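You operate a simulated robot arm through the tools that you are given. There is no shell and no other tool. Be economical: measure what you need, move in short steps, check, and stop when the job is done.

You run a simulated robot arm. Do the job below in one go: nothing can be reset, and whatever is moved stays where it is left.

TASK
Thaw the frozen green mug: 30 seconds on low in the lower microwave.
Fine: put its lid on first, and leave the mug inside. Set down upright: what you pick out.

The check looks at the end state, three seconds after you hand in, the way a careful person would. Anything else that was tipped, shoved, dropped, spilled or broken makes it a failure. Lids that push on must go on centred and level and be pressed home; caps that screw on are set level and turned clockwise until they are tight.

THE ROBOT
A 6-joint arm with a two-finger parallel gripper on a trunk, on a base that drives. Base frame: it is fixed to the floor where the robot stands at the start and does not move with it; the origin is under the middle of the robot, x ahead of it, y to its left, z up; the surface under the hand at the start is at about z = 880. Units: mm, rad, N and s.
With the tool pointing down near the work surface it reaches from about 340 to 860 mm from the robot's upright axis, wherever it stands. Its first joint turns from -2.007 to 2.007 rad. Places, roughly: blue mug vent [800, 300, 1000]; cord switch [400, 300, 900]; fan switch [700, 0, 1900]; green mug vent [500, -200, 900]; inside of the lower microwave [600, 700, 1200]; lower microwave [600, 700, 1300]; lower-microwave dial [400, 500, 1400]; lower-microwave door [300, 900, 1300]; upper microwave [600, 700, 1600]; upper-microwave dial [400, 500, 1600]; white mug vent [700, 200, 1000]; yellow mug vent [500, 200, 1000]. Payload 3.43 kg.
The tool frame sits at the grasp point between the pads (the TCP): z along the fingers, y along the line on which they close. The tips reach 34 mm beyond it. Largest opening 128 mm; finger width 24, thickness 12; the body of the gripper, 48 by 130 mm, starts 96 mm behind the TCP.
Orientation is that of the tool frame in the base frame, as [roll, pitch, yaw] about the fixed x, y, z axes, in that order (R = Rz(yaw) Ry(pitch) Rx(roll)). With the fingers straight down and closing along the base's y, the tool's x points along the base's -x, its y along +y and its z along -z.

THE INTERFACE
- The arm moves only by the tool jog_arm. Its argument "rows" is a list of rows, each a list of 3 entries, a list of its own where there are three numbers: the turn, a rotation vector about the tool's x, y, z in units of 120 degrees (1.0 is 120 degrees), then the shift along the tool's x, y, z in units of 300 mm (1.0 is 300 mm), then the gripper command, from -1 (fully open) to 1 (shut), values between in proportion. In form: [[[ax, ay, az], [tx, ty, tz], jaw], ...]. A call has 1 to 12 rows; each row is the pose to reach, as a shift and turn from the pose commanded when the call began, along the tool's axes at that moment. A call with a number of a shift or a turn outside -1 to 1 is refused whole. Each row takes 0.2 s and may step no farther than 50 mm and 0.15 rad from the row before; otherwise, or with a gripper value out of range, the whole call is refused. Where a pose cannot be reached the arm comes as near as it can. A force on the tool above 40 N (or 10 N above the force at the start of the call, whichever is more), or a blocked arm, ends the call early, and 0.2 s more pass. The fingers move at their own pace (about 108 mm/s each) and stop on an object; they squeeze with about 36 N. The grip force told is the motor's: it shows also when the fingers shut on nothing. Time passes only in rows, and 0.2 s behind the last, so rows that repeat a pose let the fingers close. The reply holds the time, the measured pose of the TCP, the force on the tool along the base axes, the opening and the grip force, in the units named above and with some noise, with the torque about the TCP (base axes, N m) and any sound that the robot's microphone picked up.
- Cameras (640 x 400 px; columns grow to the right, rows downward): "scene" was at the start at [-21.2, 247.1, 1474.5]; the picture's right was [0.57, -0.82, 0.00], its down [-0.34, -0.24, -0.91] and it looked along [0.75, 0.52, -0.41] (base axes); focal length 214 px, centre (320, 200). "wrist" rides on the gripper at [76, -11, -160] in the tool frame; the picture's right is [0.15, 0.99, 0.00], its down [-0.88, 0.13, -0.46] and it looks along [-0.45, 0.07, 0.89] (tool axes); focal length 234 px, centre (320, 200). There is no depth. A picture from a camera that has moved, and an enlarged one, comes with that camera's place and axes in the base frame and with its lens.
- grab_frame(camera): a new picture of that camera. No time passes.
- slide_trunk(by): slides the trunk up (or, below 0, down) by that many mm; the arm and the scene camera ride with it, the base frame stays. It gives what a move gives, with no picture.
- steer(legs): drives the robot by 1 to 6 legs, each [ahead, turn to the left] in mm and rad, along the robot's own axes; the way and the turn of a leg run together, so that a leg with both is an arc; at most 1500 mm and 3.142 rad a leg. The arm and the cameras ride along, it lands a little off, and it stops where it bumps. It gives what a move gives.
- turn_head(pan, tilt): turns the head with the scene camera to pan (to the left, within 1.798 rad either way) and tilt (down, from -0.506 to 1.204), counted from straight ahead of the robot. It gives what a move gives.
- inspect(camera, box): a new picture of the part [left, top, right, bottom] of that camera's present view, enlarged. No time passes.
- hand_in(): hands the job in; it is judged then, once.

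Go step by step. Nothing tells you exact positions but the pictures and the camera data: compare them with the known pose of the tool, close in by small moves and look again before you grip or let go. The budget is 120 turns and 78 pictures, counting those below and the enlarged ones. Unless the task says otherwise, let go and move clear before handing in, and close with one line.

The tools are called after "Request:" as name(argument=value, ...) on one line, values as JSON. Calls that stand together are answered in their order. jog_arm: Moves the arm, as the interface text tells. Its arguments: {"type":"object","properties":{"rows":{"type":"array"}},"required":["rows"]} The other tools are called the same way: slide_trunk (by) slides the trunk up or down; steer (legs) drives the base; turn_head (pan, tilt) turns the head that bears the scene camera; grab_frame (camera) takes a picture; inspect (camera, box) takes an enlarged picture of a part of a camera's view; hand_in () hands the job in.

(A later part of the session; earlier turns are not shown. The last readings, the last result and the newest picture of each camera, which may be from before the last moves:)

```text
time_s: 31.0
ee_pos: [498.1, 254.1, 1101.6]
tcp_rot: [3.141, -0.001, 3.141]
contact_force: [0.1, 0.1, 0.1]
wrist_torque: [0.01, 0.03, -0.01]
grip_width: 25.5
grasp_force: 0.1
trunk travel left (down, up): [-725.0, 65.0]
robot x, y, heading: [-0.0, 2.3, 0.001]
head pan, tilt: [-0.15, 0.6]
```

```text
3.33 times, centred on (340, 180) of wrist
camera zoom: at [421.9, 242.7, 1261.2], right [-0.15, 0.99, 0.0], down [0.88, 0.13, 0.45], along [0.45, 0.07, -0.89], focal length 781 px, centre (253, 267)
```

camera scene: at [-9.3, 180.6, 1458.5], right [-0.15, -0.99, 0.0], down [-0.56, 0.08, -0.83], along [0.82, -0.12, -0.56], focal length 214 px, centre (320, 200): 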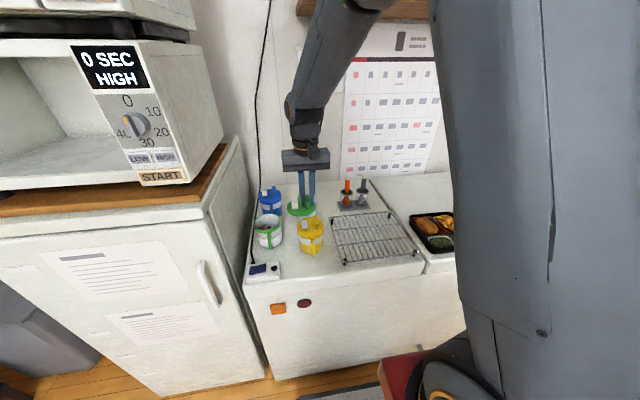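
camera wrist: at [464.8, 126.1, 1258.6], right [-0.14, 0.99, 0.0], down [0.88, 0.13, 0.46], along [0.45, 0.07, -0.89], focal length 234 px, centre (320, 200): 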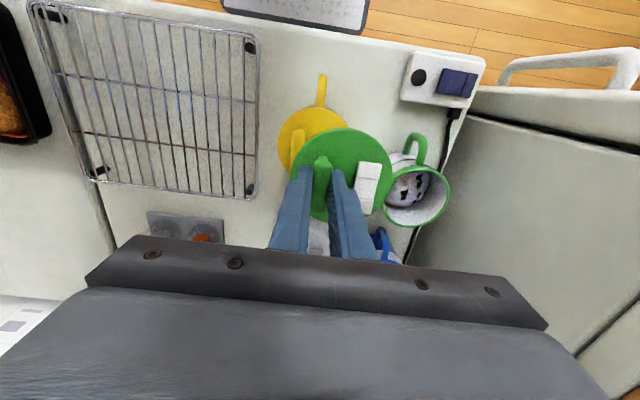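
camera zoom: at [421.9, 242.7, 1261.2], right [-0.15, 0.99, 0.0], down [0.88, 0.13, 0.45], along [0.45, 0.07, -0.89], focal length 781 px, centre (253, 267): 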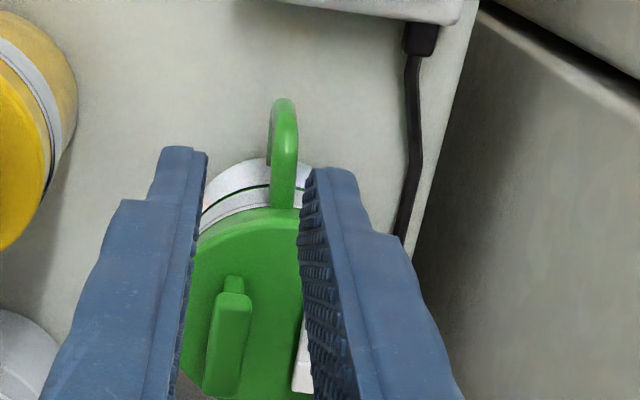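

The lid sits level and closed on the mug. Now I measure the microwave from two trunk heights, starting with the present one.

Request:
turn_head(pan=0.75, tilt=0.2)

Request:
grab_frame(camera="scene")

Request:
inspect(camera="scene", box=[300, 120, 440, 280])

```text
time_s: 32.2
ee_pos: [497.8, 254.4, 1101.3]
tcp_rot: [3.141, -0.002, -3.141]
contact_force: [-0.9, 0.0, -0.8]
wrist_torque: [0.03, -0.01, 0.0]
grip_width: 25.9
grasp_force: 0.0
trunk travel left (down, up): [-725.0, 65.0]
robot x, y, heading: [1.9, -1.9, 0.002]
head pan, tilt: [0.75, 0.201]
```

```text
36 pictures are left
camera scene: at [-28.6, 257.5, 1495.2], right [0.68, -0.73, 0.0], down [-0.15, -0.14, -0.98], along [0.72, 0.67, -0.2], focal length 214 px, centre (320, 200)
```

scene: 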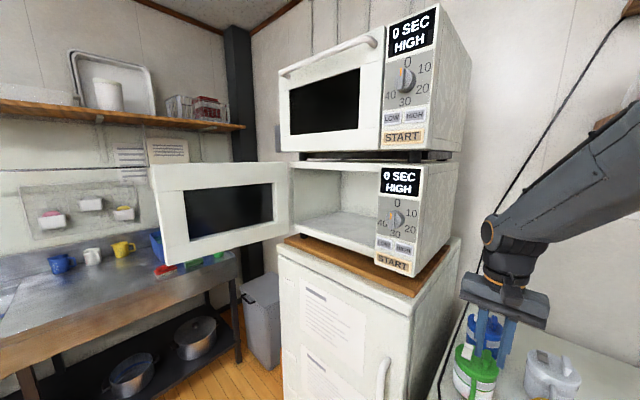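

```text
2.50 times, centred on (370, 200) of scene
camera zoom: at [-28.6, 257.5, 1495.2], right [0.68, -0.73, 0.0], down [-0.15, -0.14, -0.98], along [0.72, 0.67, -0.2], focal length 536 px, centre (195, 200)
```

zoom: 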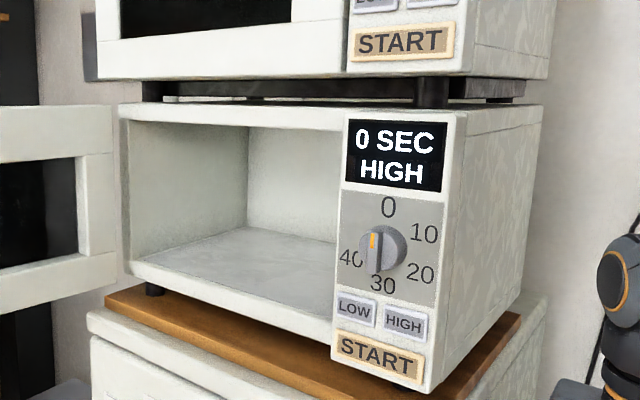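

Microwave estimates: front face x≈459, opening y 512–846 and z 1250–1457, back wall x≈730. To carry the mug I'll tilt the tool to 35° below horizontal, pointing ahead, and straddle the mug body from the handle side.

Request:
jog_arm(rows=[[[0, -0.065, 0], [0.04, 0.02, 0], -0.69], [[0, -0.13, 0], [0.08, 0.04, 0], -0.69], [[0, -0.196, 0], [0.13, 0.06, 0], -0.69], [[0, -0.262, 0], [0.16, 0.077, 0], -0.69], [[0, -0.327, 0], [0.16, 0.077, 0], -0.69], [[0, -0.393, 0], [0.16, 0.077, 0], -0.69], [[0, -0.458, 0], [0.16, 0.077, 0], -0.69]])

Request:
grab_frame(camera="wrist")

```text
time_s: 33.8
ee_pos: [448.4, 279.6, 1105.5]
tcp_rot: [3.14, 0.961, -3.142]
contact_force: [0.8, 0.3, 0.8]
wrist_torque: [0.03, 0.01, 0.05]
grip_width: 108.2
grasp_force: 0.0
trunk travel left (down, up): [-725.0, 65.0]
robot x, y, heading: [-0.0, -0.7, -0.001]
head pan, tilt: [0.75, 0.201]
```

```text
34 pictures are left
camera wrist: at [274.3, 267.7, 1135.2], right [-0.08, 0.99, -0.12], down [0.13, 0.13, 0.98], along [0.99, 0.07, -0.14], focal length 234 px, centre (320, 200)
```

wrist: 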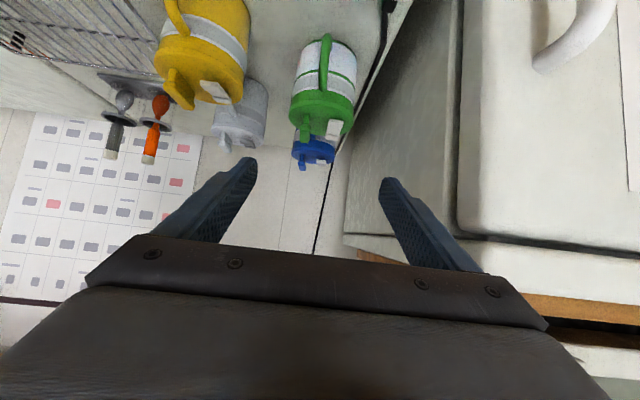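

The tilt worked. I line up on the mug's axis, then close in along the fingers and stop short for a look.

Request:
jog_arm(rows=[[[0, 0, 0], [0.1, -0.003, 0], -0.69], [[0, 0, 0], [0.193, -0.003, 0.05], -0.69], [[0, 0, 0], [0.193, -0.003, 0.2], -0.69], [[0, 0, 0], [0.193, -0.003, 0.33], -0.69]])

Request:
grab_frame(camera="wrist")

```text
time_s: 34.8
ee_pos: [492.5, 280.3, 1001.6]
tcp_rot: [3.141, 0.959, 3.141]
contact_force: [-0.5, -0.7, 0.5]
wrist_torque: [0.02, 0.01, 0.0]
grip_width: 108.3
grasp_force: 0.2
trunk travel left (down, up): [-725.0, 65.0]
robot x, y, heading: [1.7, 3.3, 0.002]
head pan, tilt: [0.75, 0.201]
```

```text
33 pictures are left
camera wrist: at [318.6, 268.3, 1029.6], right [-0.08, 0.99, -0.12], down [0.13, 0.13, 0.98], along [0.99, 0.07, -0.14], focal length 234 px, centre (320, 200)
```

wrist: 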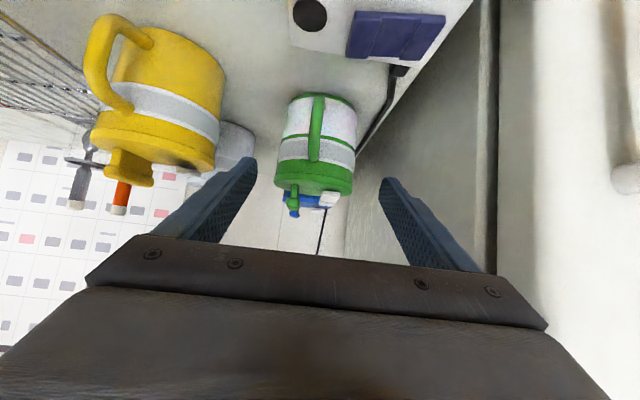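

The mug lies about 3 mm toward -y from the finger centreline. I correct that and advance with the fingers straddling the body.

Request:
jog_arm(rows=[[[0, 0, 0], [0, -0.01, 0.1], -0.69], [[0, 0, 0], [0, -0.01, 0.2], -0.69], [[0, 0, 0], [0, -0.01, 0.28], -0.69], [[0, 0, 0], [0, -0.01, 0.355], -0.69]])

Request:
grab_frame(camera="wrist")

```text
time_s: 35.8
ee_pos: [582.7, 275.3, 939.9]
tcp_rot: [-3.14, 0.96, 3.142]
contact_force: [-0.8, 0.4, -0.6]
wrist_torque: [-0.02, -0.01, -0.01]
grip_width: 108.3
grasp_force: 0.2
trunk travel left (down, up): [-725.0, 65.0]
robot x, y, heading: [0.1, 2.6, 0.0]
head pan, tilt: [0.75, 0.201]
```

```text
32 pictures are left
camera wrist: at [408.5, 263.1, 970.0], right [-0.08, 0.99, -0.12], down [0.13, 0.13, 0.98], along [0.99, 0.07, -0.14], focal length 234 px, centre (320, 200)
```

wrist: 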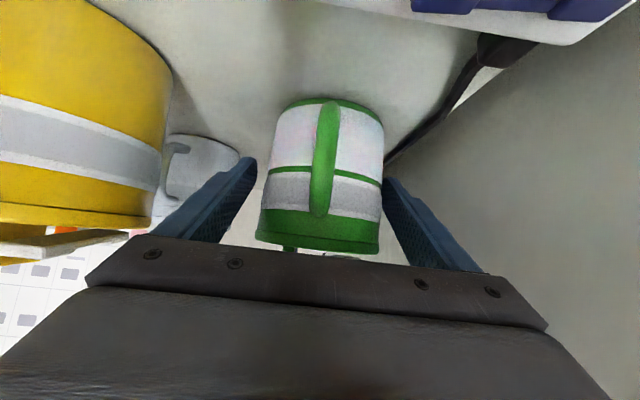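

The mug is between the pads, about 3 mm off-centre. I nudge over and close.

Request:
jog_arm(rows=[[[0, 0, 0], [0, 0.009, 0.01], -0.69], [[0, 0, 0], [0, 0.009, 0.01], 0.3], [[0, 0, 0], [0, 0.009, 0.01], 0.6], [[0, 0, 0], [0, 0.009, 0.01], 1], [[0, 0, 0], [0, 0.009, 0.01], 1]])

Request:
inspect(camera="wrist", box=[180, 60, 480, 260])

```text
time_s: 37.0
ee_pos: [586.2, 278.6, 938.9]
tcp_rot: [-3.141, 0.961, -3.14]
contact_force: [1.9, 0.4, 0.3]
wrist_torque: [0.2, -0.12, -0.06]
grip_width: 88.7
grasp_force: 35.8
trunk travel left (down, up): [-725.0, 65.0]
robot x, y, heading: [3.5, 1.4, -0.0]
head pan, tilt: [0.75, 0.201]
```

```text
2.00 times, centred on (330, 160) of wrist
camera zoom: at [411.8, 266.5, 968.3], right [-0.08, 0.99, -0.12], down [0.13, 0.13, 0.98], along [0.99, 0.07, -0.14], focal length 468 px, centre (300, 280)
```

zoom: 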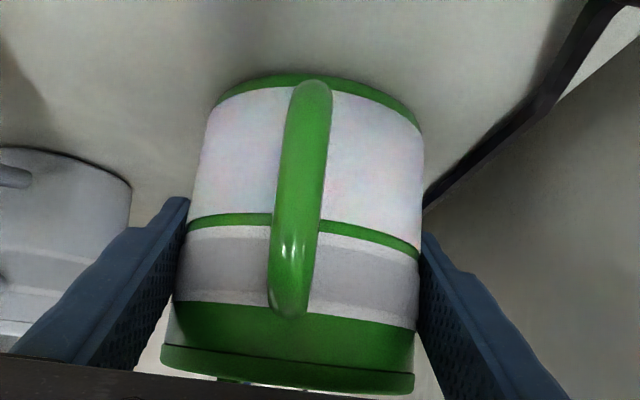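

The grip is firm at 88.7. I lift straight up slowly.

Request:
jog_arm(rows=[[[0, 0, 0], [-0.027, 0, -0.019], 1], [[0, 0, 0], [-0.1, 0, -0.07], 1], [[0, 0, 0], [-0.2, 0, -0.14], 1], [[0, 0, 0], [-0.31, 0, -0.217], 1], [[0, 0, 0], [-0.42, 0, -0.294], 1]])

Request:
turn_head(pan=0.45, tilt=0.5)

Request:
grab_frame(camera="scene")

```text
time_s: 38.2
ee_pos: [586.5, 279.7, 1093.5]
tcp_rot: [3.141, 0.959, 3.141]
contact_force: [1.1, 0.1, -5.9]
wrist_torque: [-0.04, -0.03, -0.05]
grip_width: 88.8
grasp_force: 35.8
trunk travel left (down, up): [-725.0, 65.0]
robot x, y, heading: [0.2, 0.9, -0.003]
head pan, tilt: [0.75, 0.201]
```

```text
time_s: 39.0
ee_pos: [586.3, 279.3, 1093.0]
tcp_rot: [-3.141, 0.957, -3.141]
contact_force: [-0.6, -0.1, -5.8]
wrist_torque: [0.0, 0.0, -0.01]
grip_width: 88.9
grasp_force: 35.7
trunk travel left (down, up): [-725.0, 65.0]
robot x, y, heading: [0.6, 2.0, -0.003]
head pan, tilt: [0.45, 0.499]
```

```text
30 pictures are left
camera scene: at [-14.7, 233.8, 1467.6], right [0.44, -0.9, 0.0], down [-0.43, -0.21, -0.88], along [0.79, 0.38, -0.48], focal length 214 px, centre (320, 200)
```

scene: 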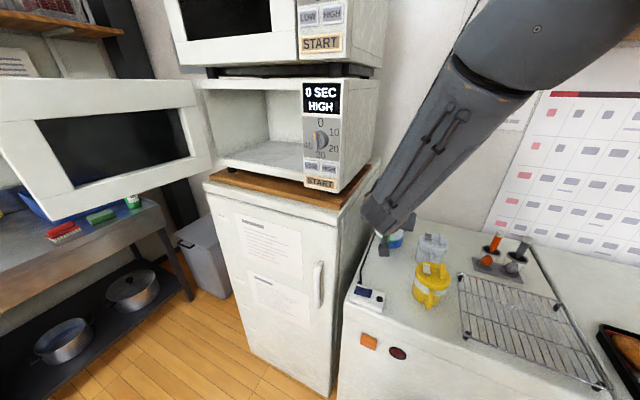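

The mug is up and held level. I back out to x≈385, away from the fridge, and then rise to microwave height.

Request:
jog_arm(rows=[[[0, 0, 0], [0.077, -0.032, -0.11], 1], [[0, 0, 0], [0.154, -0.064, -0.22], 1], [[0, 0, 0], [0.231, -0.096, -0.33], 1], [[0, 0, 0], [0.308, -0.128, -0.44], 1], [[0, 0, 0], [0.385, -0.16, -0.549], 1]])

Request:
jog_arm(rows=[[[0, 0, 0], [-0.11, 0, -0.077], 1], [[0, 0, 0], [-0.22, 0, -0.154], 1], [[0, 0, 0], [-0.33, 0, -0.231], 1], [[0, 0, 0], [-0.44, 0, -0.308], 1], [[0, 0, 0], [-0.56, 0, -0.392], 1], [[0, 0, 0], [-0.669, 0, -0.469], 1]])

Request:
grab_frame(camera="scene")

```text
time_s: 40.2
ee_pos: [404.5, 259.5, 1093.9]
tcp_rot: [-3.14, 0.958, -3.141]
contact_force: [0.3, 0.5, -6.7]
wrist_torque: [-0.02, -0.03, 0.02]
grip_width: 88.6
grasp_force: 35.8
out of reach, approached as far as the arm can: row 5
trunk travel left (down, up): [-725.0, 65.0]
robot x, y, heading: [-2.7, 0.7, -0.001]
head pan, tilt: [0.45, 0.499]
```

```text
time_s: 41.6
ee_pos: [404.6, 257.9, 1338.9]
tcp_rot: [-3.14, 0.957, -3.139]
contact_force: [0.6, 0.5, -6.1]
wrist_torque: [-0.02, 0.0, -0.05]
grip_width: 88.9
grasp_force: 36.1
trunk travel left (down, up): [-725.0, 65.0]
robot x, y, heading: [-1.1, 0.3, 0.003]
head pan, tilt: [0.45, 0.499]
```

```text
29 pictures are left
camera scene: at [-14.6, 233.8, 1467.6], right [0.44, -0.9, 0.0], down [-0.43, -0.21, -0.88], along [0.79, 0.38, -0.48], focal length 214 px, centre (320, 200)
```

scene: 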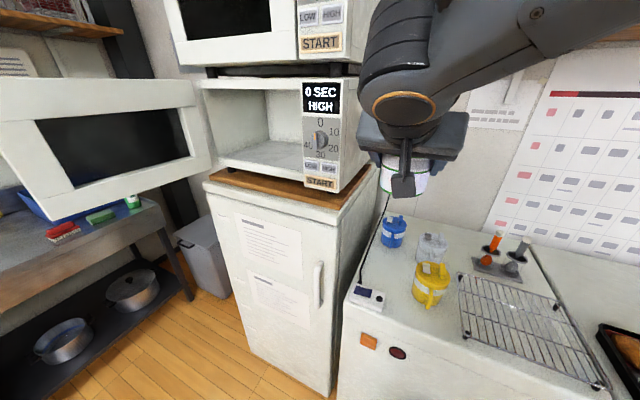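

The mug is at height, at (404, 258, 1339). I swing left in front of the microwave, keeping x at about 370 for clearance.

Request:
jog_arm(rows=[[[0, 0, 0], [0.034, 0.1, -0.049], 1], [[0, 0, 0], [0.067, 0.2, -0.0956], 1], [[0, 0, 0], [0.067, 0.35, -0.0956], 1], [[0, 0, 0], [0.067, 0.5, -0.0956], 1], [[0, 0, 0], [0.067, 0.65, -0.0956], 1], [[0, 0, 0], [0.067, 0.8, -0.0956], 1], [[0, 0, 0], [0.067, 0.9, -0.0956], 1], [[0, 0, 0], [0.067, 1.0, -0.0956], 1]])

Request:
jog_arm(rows=[[[0, 0, 0], [0, 0.1, 0], 1], [[0, 0, 0], [0, 0.22, 0], 1], [[0, 0, 0], [0, 0.34, 0], 1], [[0, 0, 0], [0, 0.4, 0], 1]])

Request:
turn_head(pan=0.8, tilt=0.25)

Request:
grab_frame(camera="scene")

Request:
grab_frame(camera="wrist")

```text
time_s: 43.4
ee_pos: [366.1, 557.7, 1337.3]
tcp_rot: [-3.139, 0.96, -3.139]
contact_force: [0.4, -0.2, -5.4]
wrist_torque: [0.0, -0.01, 0.04]
grip_width: 88.6
grasp_force: 36.2
trunk travel left (down, up): [-725.0, 65.0]
robot x, y, heading: [2.3, -0.3, -0.002]
head pan, tilt: [0.45, 0.499]
```

```text
time_s: 44.4
ee_pos: [368.4, 680.0, 1336.3]
tcp_rot: [-3.138, 0.958, -3.141]
contact_force: [-1.0, 0.0, -5.3]
wrist_torque: [0.05, -0.01, -0.02]
grip_width: 88.5
grasp_force: 36.1
trunk travel left (down, up): [-725.0, 65.0]
robot x, y, heading: [-2.4, 1.8, -0.002]
head pan, tilt: [0.45, 0.499]
```

```text
time_s: 45.2
ee_pos: [366.1, 679.9, 1338.4]
tcp_rot: [-3.141, 0.958, -3.139]
contact_force: [0.5, 0.7, -4.8]
wrist_torque: [0.0, -0.01, 0.0]
grip_width: 88.9
grasp_force: 35.5
trunk travel left (down, up): [-725.0, 65.0]
robot x, y, heading: [2.8, 1.7, -0.006]
head pan, tilt: [0.799, 0.25]
```

```text
28 pictures are left
camera scene: at [-31.5, 261.3, 1490.6], right [0.72, -0.7, 0.0], down [-0.17, -0.18, -0.97], along [0.68, 0.69, -0.25], focal length 214 px, centre (320, 200)
```

scene: 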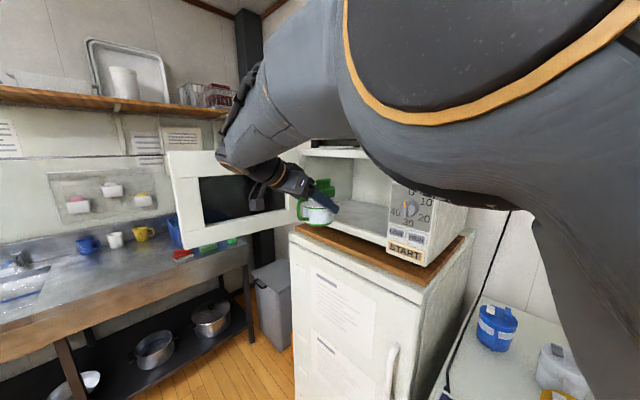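

```text
27 pictures are left
camera wrist: at [191.5, 668.6, 1367.5], right [-0.09, 0.99, -0.12], down [0.13, 0.13, 0.98], along [0.99, 0.07, -0.14], focal length 234 px, centre (320, 200)
```

wrist: 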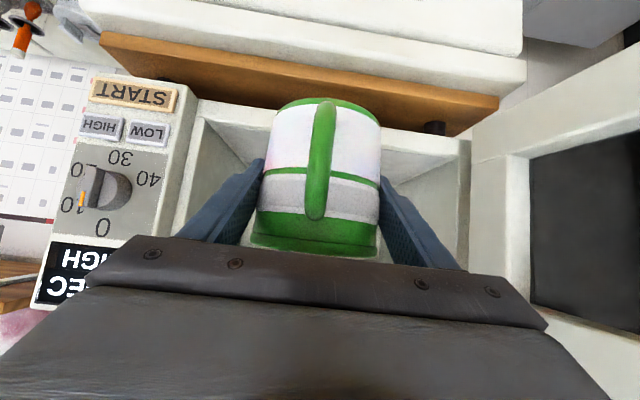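

The rays agree that the face is at x≈458 and the cavity floor is at about z 1250. I start inserting the mug, with its bottom at about 1264.

Request:
jog_arm(rows=[[[0, 0, 0], [-0.036, 0.01, 0.138], 1], [[0, 0, 0], [-0.112, 0.02, 0.247], 1], [[0, 0, 0], [-0.189, 0.02, 0.356], 1]])

Request:
grab_frame(camera="wrist")

Request:
inspect(camera="scene", box=[220, 120, 420, 260])

```text
time_s: 46.0
ee_pos: [487.4, 683.6, 1321.3]
tcp_rot: [-3.14, 0.959, -3.139]
contact_force: [-0.6, 0.4, -5.0]
wrist_torque: [-0.03, -0.02, 0.0]
grip_width: 88.5
grasp_force: 35.9
trunk travel left (down, up): [-725.0, 65.0]
robot x, y, heading: [2.1, -0.8, -0.001]
head pan, tilt: [0.799, 0.25]
```

```text
26 pictures are left
camera wrist: at [313.3, 672.4, 1351.6], right [-0.08, 0.99, -0.12], down [0.13, 0.13, 0.98], along [0.99, 0.07, -0.14], focal length 234 px, centre (320, 200)
```

wrist: 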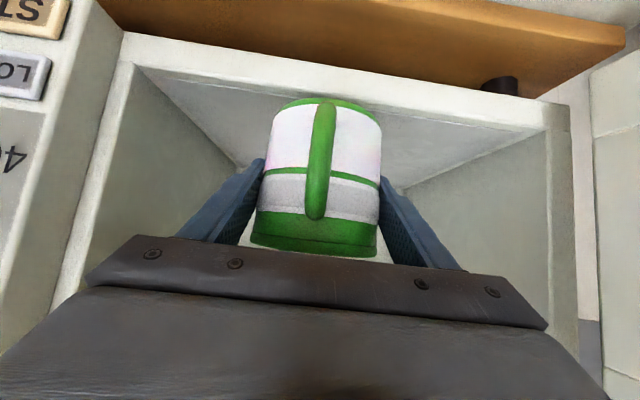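

```text
2.86 times, centred on (320, 190) of scene
camera zoom: at [-31.9, 261.4, 1490.6], right [0.72, -0.7, 0.0], down [-0.17, -0.18, -0.97], along [0.68, 0.69, -0.25], focal length 613 px, centre (320, 229)
```

zoom: 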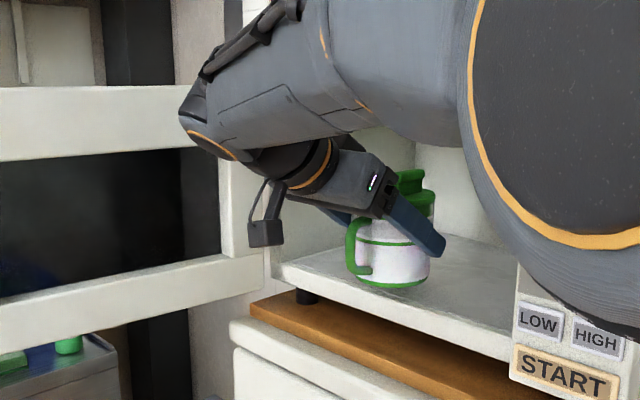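

There is good clearance so far. I go 70 mm deeper, so that the handle ends up inside the front plane.

Request:
jog_arm(rows=[[[0, 0, 0], [-0.048, 0, 0.068], 1], [[0, 0, 0], [-0.096, 0, 0.137], 1], [[0, 0, 0], [-0.138, 0, 0.197], 1]])

Request:
grab_frame(camera="wrist")

Request:
inspect(camera="scene", box=[220, 120, 420, 260])

```text
time_s: 46.8
ee_pos: [561.2, 682.9, 1320.7]
tcp_rot: [-3.14, 0.958, -3.14]
contact_force: [-0.9, 0.1, -5.3]
wrist_torque: [0.0, -0.02, 0.0]
grip_width: 88.9
grasp_force: 35.3
trunk travel left (down, up): [-725.0, 65.0]
robot x, y, heading: [1.8, 2.3, -0.0]
head pan, tilt: [0.799, 0.25]
```

```text
24 pictures are left
camera wrist: at [386.0, 671.9, 1350.7], right [-0.08, 0.99, -0.12], down [0.13, 0.13, 0.98], along [0.99, 0.07, -0.14], focal length 234 px, centre (320, 200)
```

wrist: 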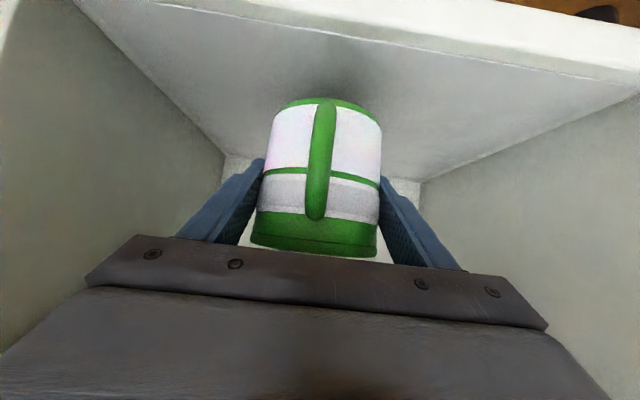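

```text
2.86 times, centred on (320, 190) of scene
camera zoom: at [-31.7, 261.4, 1490.6], right [0.72, -0.7, 0.0], down [-0.17, -0.18, -0.97], along [0.68, 0.69, -0.25], focal length 613 px, centre (320, 229)
```

zoom: 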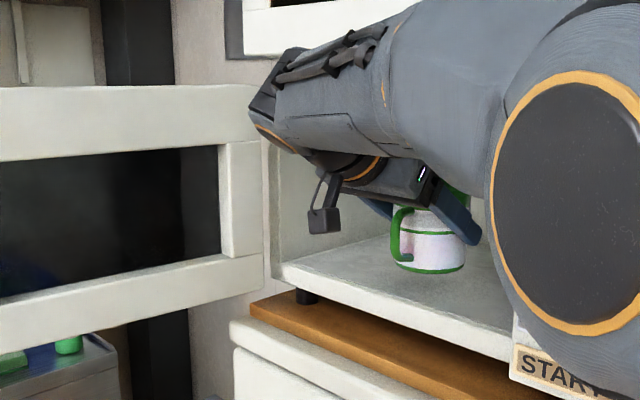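

It is clear all round. I lower it gently until the floor takes the weight.

Request:
jog_arm(rows=[[[0, 0, 0], [0.0082, 0, 0.0057], 1], [[0, 0, 0], [0.0164, 0, 0.0115], 1], [[0, 0, 0], [0.0246, 0, 0.0172], 1], [[0, 0, 0], [0.03, 0, 0.021], 1]])

```text
time_s: 47.8
ee_pos: [560.7, 682.6, 1313.0]
tcp_rot: [-3.141, 0.96, 3.141]
contact_force: [-0.3, -0.2, -5.5]
wrist_torque: [0.01, -0.02, 0.02]
grip_width: 88.6
grasp_force: 36.3
trunk travel left (down, up): [-725.0, 65.0]
robot x, y, heading: [-1.8, -1.7, 0.001]
head pan, tilt: [0.799, 0.25]
```

Request:
jog_arm(rows=[[[0, 0, 0], [0.0055, 0, 0.0038], 1], [[0, 0, 0], [0.011, 0, 0.0077], 1]])

Request:
jog_arm(rows=[[[0, 0, 0], [0.0055, 0, 0.0038], 1], [[0, 0, 0], [0.011, 0, 0.0077], 1]])

```text
time_s: 48.4
ee_pos: [561.3, 684.4, 1308.5]
tcp_rot: [3.142, 0.958, 3.14]
contact_force: [0.1, -0.2, -5.1]
wrist_torque: [-0.01, -0.03, 0.02]
grip_width: 88.3
grasp_force: 36.1
trunk travel left (down, up): [-725.0, 65.0]
robot x, y, heading: [-0.8, 1.5, 0.005]
head pan, tilt: [0.799, 0.25]
```

```text
time_s: 49.0
ee_pos: [560.7, 685.6, 1304.3]
tcp_rot: [-3.139, 0.96, -3.14]
contact_force: [-0.4, -0.5, -6.2]
wrist_torque: [-0.05, -0.01, 0.0]
grip_width: 88.6
grasp_force: 36.1
trunk travel left (down, up): [-725.0, 65.0]
robot x, y, heading: [-1.0, 0.0, 0.0]
head pan, tilt: [0.799, 0.25]
```

Still no contact. I'll look once and keep lowering in small steps.

Request:
inspect(camera="wrist", box=[220, 40, 420, 200])

Request:
jog_arm(rows=[[[0, 0, 0], [0.0055, 0, 0.0038], 1], [[0, 0, 0], [0.011, 0, 0.0077], 1]])

```text
2.50 times, centred on (320, 120) of wrist
camera zoom: at [387.6, 673.0, 1334.2], right [-0.08, 0.99, -0.12], down [0.13, 0.13, 0.98], along [0.99, 0.07, -0.14], focal length 585 px, centre (320, 400)
```

zoom: 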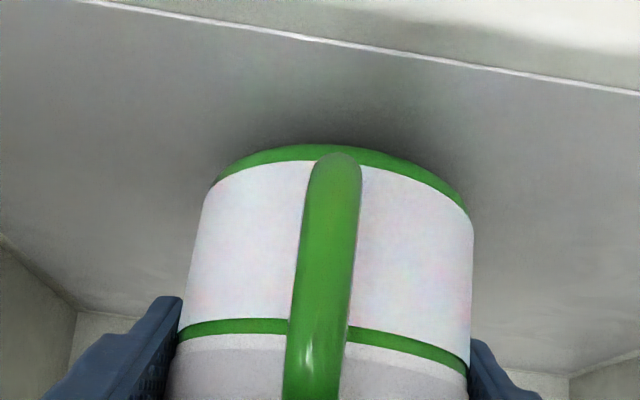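

```text
time_s: 49.6
ee_pos: [561.0, 684.4, 1301.7]
tcp_rot: [-3.141, 0.96, -3.141]
contact_force: [-0.1, -0.8, -5.3]
wrist_torque: [0.05, -0.04, 0.0]
grip_width: 88.7
grasp_force: 35.9
trunk travel left (down, up): [-725.0, 65.0]
robot x, y, heading: [-0.4, -1.5, 0.003]
head pan, tilt: [0.799, 0.25]
```

Request:
jog_arm(rows=[[[0, 0, 0], [0.0055, 0, 0.0038], 1], [[0, 0, 0], [0.011, 0, 0.0077], 1]])

Request:
jog_arm(rows=[[[0, 0, 0], [0.0055, 0, 0.0038], 1], [[0, 0, 0], [0.011, 0, 0.0077], 1]])

```text
time_s: 50.2
ee_pos: [560.7, 684.3, 1296.2]
tcp_rot: [-3.14, 0.958, 3.14]
contact_force: [-0.4, 0.2, -6.3]
wrist_torque: [0.04, -0.01, -0.02]
grip_width: 88.6
grasp_force: 36.0
trunk travel left (down, up): [-725.0, 65.0]
robot x, y, heading: [0.9, -0.8, 0.001]
head pan, tilt: [0.799, 0.25]
```

```text
time_s: 50.8
ee_pos: [561.6, 685.0, 1296.1]
tcp_rot: [3.136, 0.963, 3.138]
contact_force: [0.8, 2.7, 7.6]
wrist_torque: [0.4, 0.19, -0.06]
grip_width: 88.6
grasp_force: 35.7
trunk travel left (down, up): [-725.0, 65.0]
robot x, y, heading: [-1.9, -2.6, -0.006]
head pan, tilt: [0.799, 0.25]
```

I have contact at TCP z≈1296, so the floor is at about 1237. I ease up 2 mm, open, and back out along the tool axis.

Request:
jog_arm(rows=[[[0, 0, 0], [-0.0055, 0, -0.0038], 1], [[0, 0, 0], [-0.0055, 0, -0.0038], -0.69], [[0, 0, 0], [-0.0055, 0, -0.0038], -0.69], [[0, 0, 0], [-0.0055, 0, -0.05], -0.69], [[0, 0, 0], [-0.0055, 0, -0.15], -0.69], [[0, 0, 0], [-0.0055, 0, -0.3], -0.69], [[0, 0, 0], [-0.0055, 0, -0.45], -0.69], [[0, 0, 0], [-0.0055, 0, -0.6], -0.69]])

Request:
grab_frame(camera="wrist")

```text
time_s: 52.6
ee_pos: [415.9, 681.6, 1395.6]
tcp_rot: [-3.141, 0.957, 3.141]
contact_force: [1.4, 0.8, 0.1]
wrist_torque: [-0.03, 0.02, 0.0]
grip_width: 108.4
grasp_force: 0.0
trunk travel left (down, up): [-725.0, 65.0]
robot x, y, heading: [-0.6, -0.6, 0.002]
head pan, tilt: [0.799, 0.25]
```

```text
21 pictures are left
camera wrist: at [241.7, 670.1, 1425.4], right [-0.08, 0.99, -0.12], down [0.13, 0.13, 0.98], along [0.99, 0.07, -0.14], focal length 234 px, centre (320, 200)
```

wrist: 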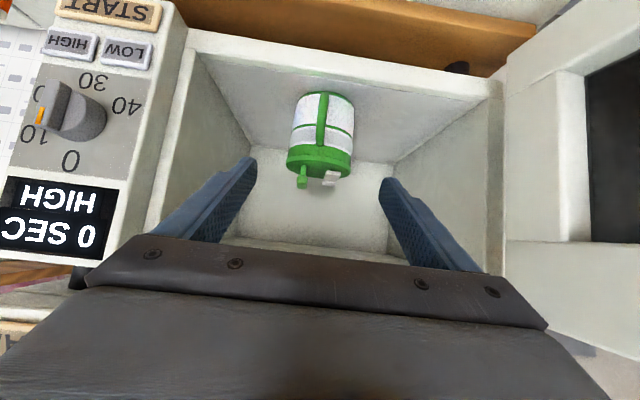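

The mug stands upright inside, clear of the front. I take one close look at the vent before going on.

Request:
inspect(camera="wrist", box=[285, 85, 365, 195])

```text
3.64 times, centred on (325, 140) of wrist
camera zoom: at [241.7, 670.1, 1425.4], right [-0.08, 0.99, -0.12], down [0.13, 0.13, 0.98], along [0.99, 0.07, -0.14], focal length 852 px, centre (302, 418)
```

zoom: 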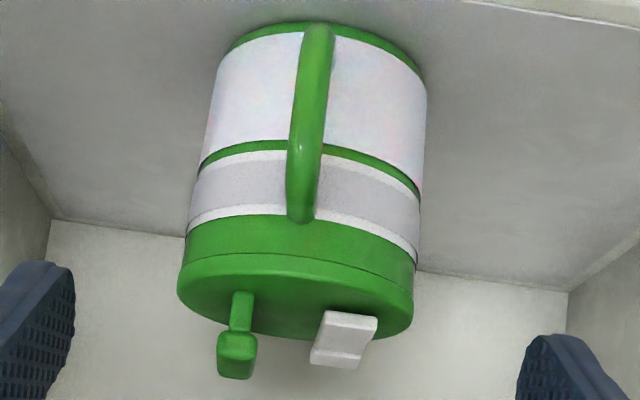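

The flap rises clearly toward its far end, so the vent is open. Next is the door, and I need to see its outer edge before closing it.

Request:
turn_head(pan=1.3, tilt=0.25)

Request:
grab_frame(camera="scene")

```text
time_s: 53.5
ee_pos: [416.2, 682.8, 1394.9]
tcp_rot: [3.141, 0.96, 3.14]
contact_force: [0.0, 0.4, -0.5]
wrist_torque: [-0.03, 0.01, 0.0]
grip_width: 108.2
grasp_force: 0.1
trunk travel left (down, up): [-725.0, 65.0]
robot x, y, heading: [3.6, 0.8, -0.002]
head pan, tilt: [1.3, 0.25]
```

```text
19 pictures are left
camera scene: at [-71.8, 284.1, 1490.7], right [0.96, -0.27, 0.0], down [-0.07, -0.24, -0.97], along [0.26, 0.93, -0.25], focal length 214 px, centre (320, 200)
```

scene: 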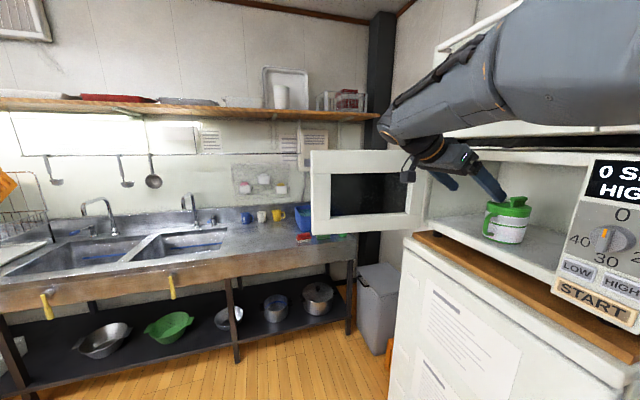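

The door's free edge is near (75, 900), it is about 384 long, and it is open about 95°. I'll straddle that edge with the gripper yawed 30° left, hook the outer face with one finger and swing it closed. First I back the arm out.

Request:
jog_arm(rows=[[[-0.034, 0, -0.024], [0.085, 0, -0.097], -1], [[-0.068, 0, -0.048], [0.169, 0.01, -0.193], -1], [[-0.103, 0, -0.072], [0.254, 0.02, -0.29], -1], [[-0.137, 0, -0.096], [0.339, 0.03, -0.387], -1], [[-0.171, 0, -0.12], [0.423, 0.04, -0.483], -1], [[-0.205, 0, -0.1435], [0.508, 0.05, -0.58], -1]])

```text
time_s: 54.9
ee_pos: [189.0, 701.0, 1375.8]
tcp_rot: [3.125, 0.964, -2.636]
contact_force: [-0.2, -0.5, -0.9]
wrist_torque: [0.07, -0.05, 0.0]
grip_width: 127.7
grasp_force: 0.1
trunk travel left (down, up): [-725.0, 65.0]
robot x, y, heading: [-4.5, 3.6, 0.0]
head pan, tilt: [1.3, 0.25]
```

Request:
jog_arm(rows=[[[0, 0, 0], [0.054, 0.127, -0.077], -1], [[0, 0, 0], [0.107, 0.253, -0.153], -1], [[0, 0, 0], [0.161, 0.38, -0.23], -1], [[0, 0, 0], [0.155, 0.495, -0.222], -1], [[0, 0, 0], [0.149, 0.61, -0.213], -1], [[0, 0, 0], [0.1437, 0.725, -0.205], -1]])

Request:
grab_frame(camera="wrist")

Request:
grab_frame(camera="scene")

```text
time_s: 55.8
ee_pos: [190.2, 729.9, 1403.8]
tcp_rot: [3.075, 0.97, -2.854]
contact_force: [-0.8, -0.8, 0.6]
wrist_torque: [-0.01, 0.01, 0.01]
grip_width: 128.1
grasp_force: 0.1
trunk travel left (down, up): [-725.0, 65.0]
robot x, y, heading: [-0.6, 1.4, 0.001]
head pan, tilt: [1.3, 0.25]
stopped in row 4: the arm was blocked; the commanded pose is now the measured one
```

```text
18 pictures are left
camera wrist: at [29.1, 659.4, 1430.3], right [-0.41, 0.91, -0.08], down [0.08, 0.13, 0.99], along [0.91, 0.4, -0.13], focal length 234 px, centre (320, 200)
```

wrist: 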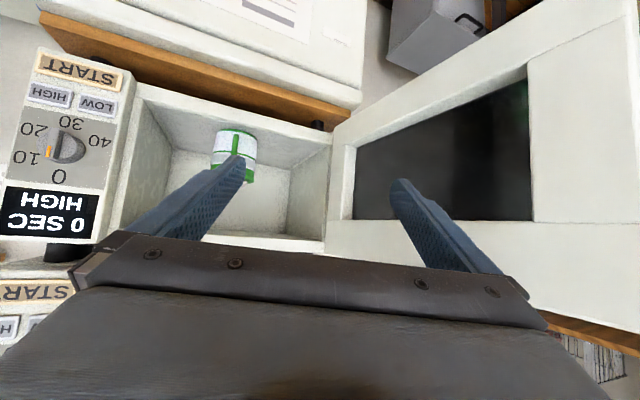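

```text
17 pictures are left
camera scene: at [-100.6, 286.8, 1477.5], right [1.0, 0.04, 0.0], down [0.01, -0.38, -0.92], along [-0.04, 0.92, -0.38], focal length 214 px, centre (320, 200)
```

scene: 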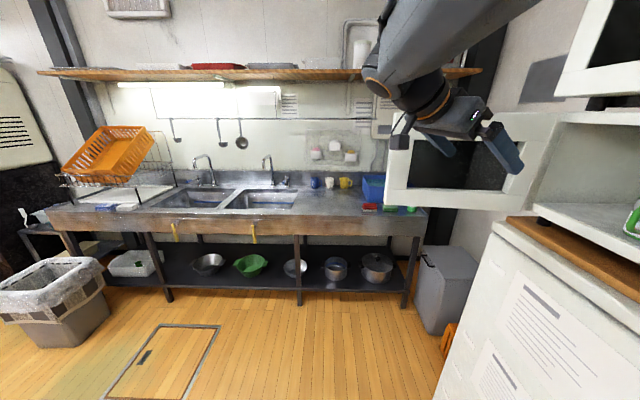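

The arm was blocked here: at this pose it runs into the robot's own head. I need to stand better, so first I bring the arm back to a compact pose in front and then reposition the base.

Request:
jog_arm(rows=[[[0, 0, 0], [-0.032, -0.135, 0.047], -1], [[0, 0, 0], [-0.065, -0.27, 0.095], -1], [[0, 0, 0], [-0.097, -0.405, 0.142], -1], [[0, 0, 0], [-0.13, -0.54, 0.189], -1], [[0, 0, 0], [-0.162, -0.675, 0.2365], -1], [[0, 0, 0], [-0.14, -0.83, 0.205], -1], [[0, 0, 0], [-0.12, -0.98, 0.175], -1]])

```text
time_s: 57.4
ee_pos: [343.2, 478.8, 1388.1]
tcp_rot: [3.086, 0.969, -2.836]
contact_force: [0.7, 0.9, 0.3]
wrist_torque: [-0.03, 0.01, -0.03]
grip_width: 128.0
grasp_force: 0.1
trunk travel left (down, up): [-725.0, 65.0]
robot x, y, heading: [2.4, -2.4, 0.0]
head pan, tilt: [1.3, 0.25]
```

Request:
jog_arm(rows=[[[0, 0, 0], [0.025, -0.15, -0.035], -1], [[0, 0, 0], [0.04, -0.3, -0.055], -1], [[0, 0, 0], [0.045, -0.45, -0.065], -1], [[0, 0, 0], [0.04, -0.6, -0.06], -1], [[0, 0, 0], [0.038, -0.75, -0.055], -1], [[0, 0, 0], [0.038, -0.85, -0.055], -1]])

Request:
turn_head(pan=1.3, tilt=0.9)

Request:
grab_frame(camera="scene")

```text
time_s: 58.8
ee_pos: [464.7, 265.8, 1370.1]
tcp_rot: [3.087, 0.969, -2.835]
contact_force: [-1.0, -0.3, 0.2]
wrist_torque: [0.03, -0.01, -0.03]
grip_width: 128.1
grasp_force: 0.1
out of reach, approached as far as the arm can: row 3, 4, 5, 6
trunk travel left (down, up): [-725.0, 65.0]
robot x, y, heading: [-2.6, -1.0, 0.001]
head pan, tilt: [1.3, 0.25]
```

```text
time_s: 59.8
ee_pos: [463.4, 266.3, 1370.5]
tcp_rot: [3.086, 0.969, -2.836]
contact_force: [0.2, -0.4, 0.1]
wrist_torque: [-0.02, 0.0, 0.0]
grip_width: 128.0
grasp_force: 0.0
trunk travel left (down, up): [-725.0, 65.0]
robot x, y, heading: [-3.0, 0.1, -0.0]
head pan, tilt: [1.3, 0.901]
```

```text
16 pictures are left
camera scene: at [-76.7, 266.7, 1433.8], right [0.96, -0.27, 0.0], down [-0.21, -0.75, -0.62], along [0.17, 0.6, -0.78], focal length 214 px, centre (320, 200)
```

scene: 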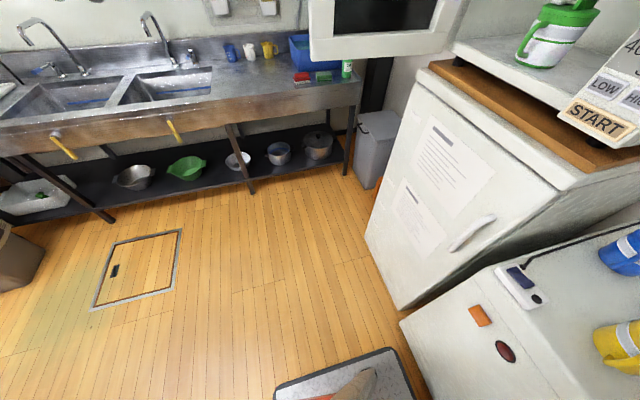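

The floor around the base is free. I back off 150, turn left, drive 250 and turn halfway back, so that both door and panel end up in front.

Request:
steer(legs=[[-150, 0], [0, 1.571], [250, 0], [0, -0.785]])

Request:
turn_head(pan=0.1, tilt=0.3)

Request:
grab_frame(camera="scene")

```text
time_s: 68.5
ee_pos: [-13.3, 766.4, 1372.1]
tcp_rot: [3.087, 0.968, -2.045]
contact_force: [0.7, 1.0, -0.2]
wrist_torque: [0.01, 0.03, 0.02]
grip_width: 128.0
grasp_force: 0.1
trunk travel left (down, up): [-725.0, 65.0]
robot x, y, heading: [-149.3, 247.0, 0.785]
head pan, tilt: [1.3, 0.901]
```

```text
time_s: 69.9
ee_pos: [-13.5, 765.8, 1369.8]
tcp_rot: [3.085, 0.969, -2.045]
contact_force: [-0.4, -0.9, -0.1]
wrist_torque: [0.01, -0.01, 0.0]
grip_width: 127.8
grasp_force: 0.0
trunk travel left (down, up): [-725.0, 65.0]
robot x, y, heading: [-154.9, 249.7, 0.792]
head pan, tilt: [0.099, 0.3]
```

```text
15 pictures are left
camera scene: at [-298.4, 389.5, 1486.0], right [0.78, -0.63, 0.0], down [-0.19, -0.23, -0.96], along [0.6, 0.74, -0.3], focal length 214 px, centre (320, 200)
```

scene: 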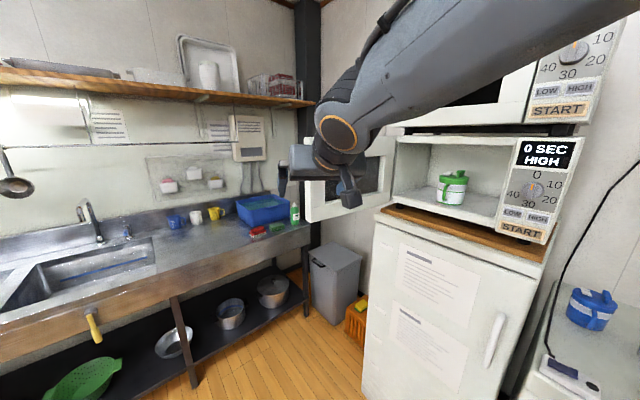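

The base landed well, and the door edge is again confirmed near (70, 900). I yaw the tool to about 30° and move to the pre-hook point (18, 855).

Request:
jog_arm(rows=[[[0.056, -0.002, 0.0385], [0, 0, 0], -1], [[0.112, -0.004, 0.077], [-0.03, 0.01, 0.074], -1], [[0.168, -0.006, 0.1155], [-0.06, 0.02, 0.147], -1], [[0.224, -0.0085, 0.154], [-0.09, 0.03, 0.22], -1], [[0.224, -0.0085, 0.154], [-0.121, 0.043, 0.294], -1]])

Request:
grab_frame(camera="wrist")

```text
time_s: 71.1
ee_pos: [16.7, 854.6, 1352.1]
tcp_rot: [3.085, 0.968, -2.617]
contact_force: [-0.4, 0.2, -0.6]
wrist_torque: [-0.03, 0.0, 0.03]
grip_width: 128.0
grasp_force: 0.0
trunk travel left (down, up): [-725.0, 65.0]
robot x, y, heading: [-153.0, 249.1, 0.793]
head pan, tilt: [0.099, 0.3]
```

```text
14 pictures are left
camera wrist: at [-124.7, 750.9, 1378.7], right [-0.61, 0.79, -0.09], down [0.05, 0.15, 0.99], along [0.79, 0.59, -0.13], focal length 234 px, centre (320, 200)
```

wrist: 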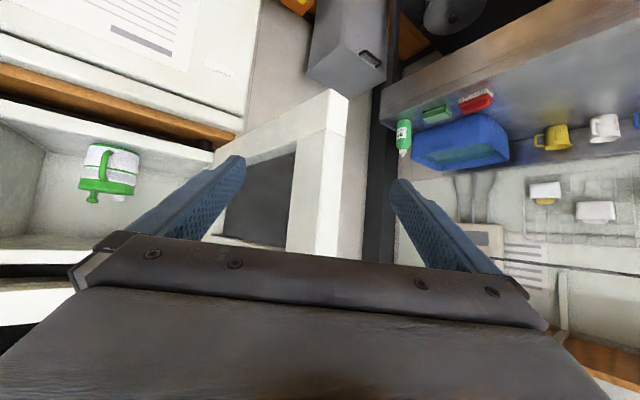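

The door edge is exactly between the fingers: inner corner (75, 900), outer corner (75, 937). I advance so that the left finger passes behind it.

Request:
jog_arm(rows=[[[0, 0, 0], [-0.075, 0, 0.11], -1], [[0, 0, 0], [-0.15, 0, 0.22], -1], [[0, 0, 0], [-0.226, 0, 0.33], -1]])

Request:
grab_frame(camera="wrist")

```text
time_s: 71.9
ee_pos: [112.5, 923.8, 1351.0]
tcp_rot: [3.086, 0.97, -2.616]
contact_force: [-0.7, 0.0, 1.6]
wrist_torque: [-0.02, -0.03, 0.01]
grip_width: 127.9
grasp_force: 0.1
trunk travel left (down, up): [-725.0, 65.0]
robot x, y, heading: [-150.5, 247.6, 0.792]
head pan, tilt: [0.099, 0.3]
```

```text
13 pictures are left
camera wrist: at [-26.8, 819.1, 1378.4], right [-0.61, 0.79, -0.09], down [0.05, 0.15, 0.99], along [0.79, 0.59, -0.13], focal length 234 px, centre (320, 200)
```

wrist: 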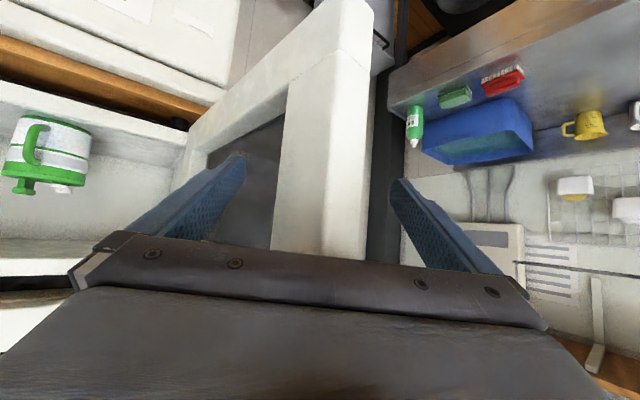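

The left finger is behind the door edge. I pull the door along its arc in small steps.

Request:
jog_arm(rows=[[[0, 0, 0], [0, -0.052, 0], -1], [[0, 0, 0], [0, -0.105, 0], -1], [[0, 0, 0], [0.03, -0.164, -0.044], -1], [[0, 0, 0], [0.061, -0.222, -0.0885], -1], [[0, 0, 0], [0.09, -0.295, -0.131], -1], [[0, 0, 0], [0.12, -0.369, -0.174], -1], [[0, 0, 0], [0.14, -0.44, -0.204], -1], [[0, 0, 0], [0.161, -0.51, -0.2345], -1], [[0, 0, 0], [0.178, -0.595, -0.26], -1], [[0, 0, 0], [0.196, -0.68, -0.285], -1], [[0, 0, 0], [0.206, -0.768, -0.3], -1], [[0, 0, 0], [0.217, -0.857, -0.316], -1]])

Request:
grab_frame(camera="wrist")

```text
time_s: 74.5
ee_pos: [163.3, 655.4, 1338.8]
tcp_rot: [3.086, 0.967, -2.619]
contact_force: [0.6, -0.3, -0.1]
wrist_torque: [0.07, 0.01, -0.01]
grip_width: 127.9
grasp_force: 0.0
out of reach, approached as far as the arm can: row 12
trunk travel left (down, up): [-725.0, 65.0]
robot x, y, heading: [-149.6, 248.7, 0.789]
head pan, tilt: [0.099, 0.3]
```

```text
12 pictures are left
camera wrist: at [23.6, 550.0, 1366.1], right [-0.61, 0.79, -0.09], down [0.05, 0.15, 0.99], along [0.79, 0.59, -0.13], focal length 234 px, centre (320, 200)
```

wrist: 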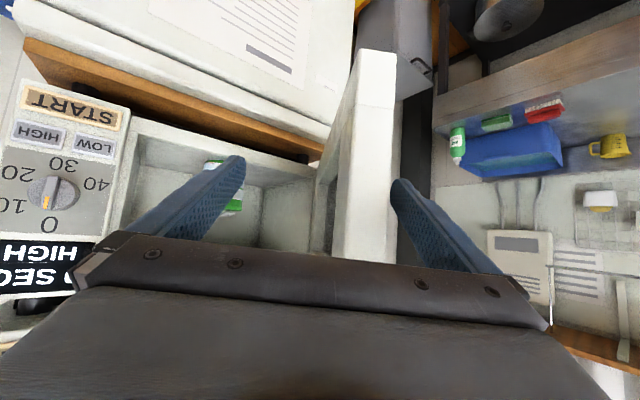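

The door has swung about 35°, and the arm is now at its near limit. I drive back 200 along the heading, which slides the fingers off the edge, and then push from outside.

Request:
steer(legs=[[-200, 0]])

Request:
grab_frame(camera="wrist")

```text
time_s: 76.1
ee_pos: [23.3, 515.3, 1338.8]
tcp_rot: [3.087, 0.969, -2.616]
contact_force: [0.5, 0.0, -0.1]
wrist_torque: [0.03, 0.01, 0.0]
grip_width: 128.3
grasp_force: 0.0
trunk travel left (down, up): [-725.0, 65.0]
robot x, y, heading: [-292.1, 109.9, 0.793]
head pan, tilt: [0.099, 0.3]
```

```text
11 pictures are left
camera wrist: at [-116.3, 409.8, 1366.1], right [-0.61, 0.79, -0.09], down [0.05, 0.15, 0.99], along [0.79, 0.6, -0.13], focal length 234 px, centre (320, 200)
```

wrist: 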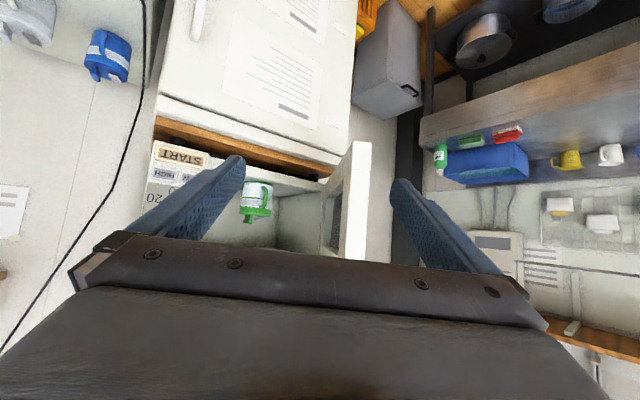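

The door edge is now at about (116, 681), again between the finger lines after a 35 mm shift. From here the arm has room, so I hook it again and pull further closed.

Request:
jog_arm(rows=[[[0, 0, 0], [0, 0.116, 0], -1], [[0, 0, 0], [-0.09, 0.116, 0.13], -1], [[0, 0, 0], [-0.18, 0.116, 0.265], -1], [[0, 0, 0], [-0.275, 0.116, 0.4], -1], [[0, 0, 0], [-0.369, 0.116, 0.537], -1]])

Request:
jog_arm(rows=[[[0, 0, 0], [0, -0.063, 0], -1], [[0, 0, 0], [0.003, -0.13, -0.005], -1], [[0, 0, 0], [0.006, -0.202, -0.009], -1], [[0, 0, 0], [0.003, -0.28, -0.005], -1], [[0, 0, 0], [0, -0.359, 0], -1], [[0, 0, 0], [-0.007, -0.45, 0.011], -1], [[0, 0, 0], [-0.015, -0.537, 0.022], -1], [[0, 0, 0], [-0.036, -0.646, 0.052], -1]])

Request:
grab_frame(camera="wrist")

```text
time_s: 77.3
ee_pos: [168.9, 650.5, 1344.9]
tcp_rot: [3.084, 0.968, -2.615]
contact_force: [-0.5, -1.0, -0.1]
wrist_torque: [0.0, -0.01, 0.03]
grip_width: 128.0
grasp_force: 0.1
trunk travel left (down, up): [-725.0, 65.0]
robot x, y, heading: [-291.9, 107.9, 0.795]
head pan, tilt: [0.099, 0.3]
```

```text
time_s: 79.1
ee_pos: [289.2, 496.5, 1337.4]
tcp_rot: [3.085, 0.969, -2.612]
contact_force: [-0.1, 1.4, -0.3]
wrist_torque: [-0.04, -0.01, -0.01]
grip_width: 127.9
grasp_force: 0.0
trunk travel left (down, up): [-725.0, 65.0]
robot x, y, heading: [-289.3, 107.0, 0.796]
head pan, tilt: [0.099, 0.3]
```

```text
10 pictures are left
camera wrist: at [149.1, 391.1, 1364.8], right [-0.61, 0.79, -0.09], down [0.05, 0.15, 0.99], along [0.79, 0.6, -0.13], focal length 234 px, centre (320, 200)
```

wrist: 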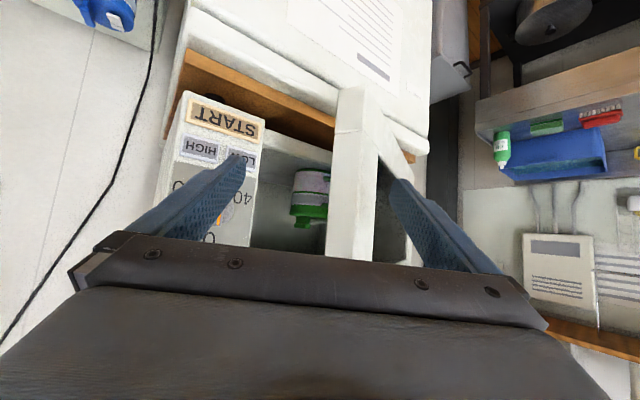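

The door is now about 25° from shut, with its edge at about (265, 530). I slide off, close the fist, square the tool to +x and go around to the outer face.

Request:
jog_arm(rows=[[[0, 0, 0], [0.069, 0, -0.1], -1], [[0, 0, 0], [0.138, 0, -0.2], -1], [[0, 0, 0], [0.208, 0, -0.303], -1], [[0.049, -0.002, 0.034], [0.208, 0.098, -0.303], 1], [[0.099, -0.004, 0.068], [0.208, 0.196, -0.303], 1], [[0.148, -0.005, 0.102], [0.175, 0.277, -0.255], 1], [[0.198, -0.007, 0.136], [0.142, 0.358, -0.2066], 1], [[0.247, -0.009, 0.17], [0.098, 0.426, -0.143], 1], [[0.247, -0.009, 0.17], [0.055, 0.494, -0.08], 1], [[0.247, -0.009, 0.17], [0.012, 0.562, -0.017], 1]])

Request:
grab_frame(camera="scene")

```text
time_s: 81.3
ee_pos: [193.8, 638.6, 1340.0]
tcp_rot: [3.088, 0.966, 3.04]
contact_force: [0.0, 0.1, -0.4]
wrist_torque: [0.03, 0.02, 0.07]
grip_width: 0.0
grasp_force: 33.1
out of reach, approached as far as the arm can: row 4
trunk travel left (down, up): [-725.0, 65.0]
robot x, y, heading: [-291.6, 104.4, 0.79]
head pan, tilt: [0.099, 0.3]
```

```text
9 pictures are left
camera scene: at [-438.1, 247.8, 1486.0], right [0.78, -0.63, 0.0], down [-0.19, -0.23, -0.96], along [0.6, 0.74, -0.3], focal length 214 px, centre (320, 200)
```

scene: 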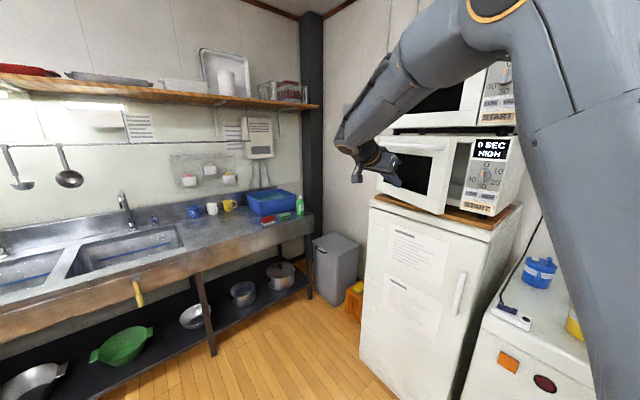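

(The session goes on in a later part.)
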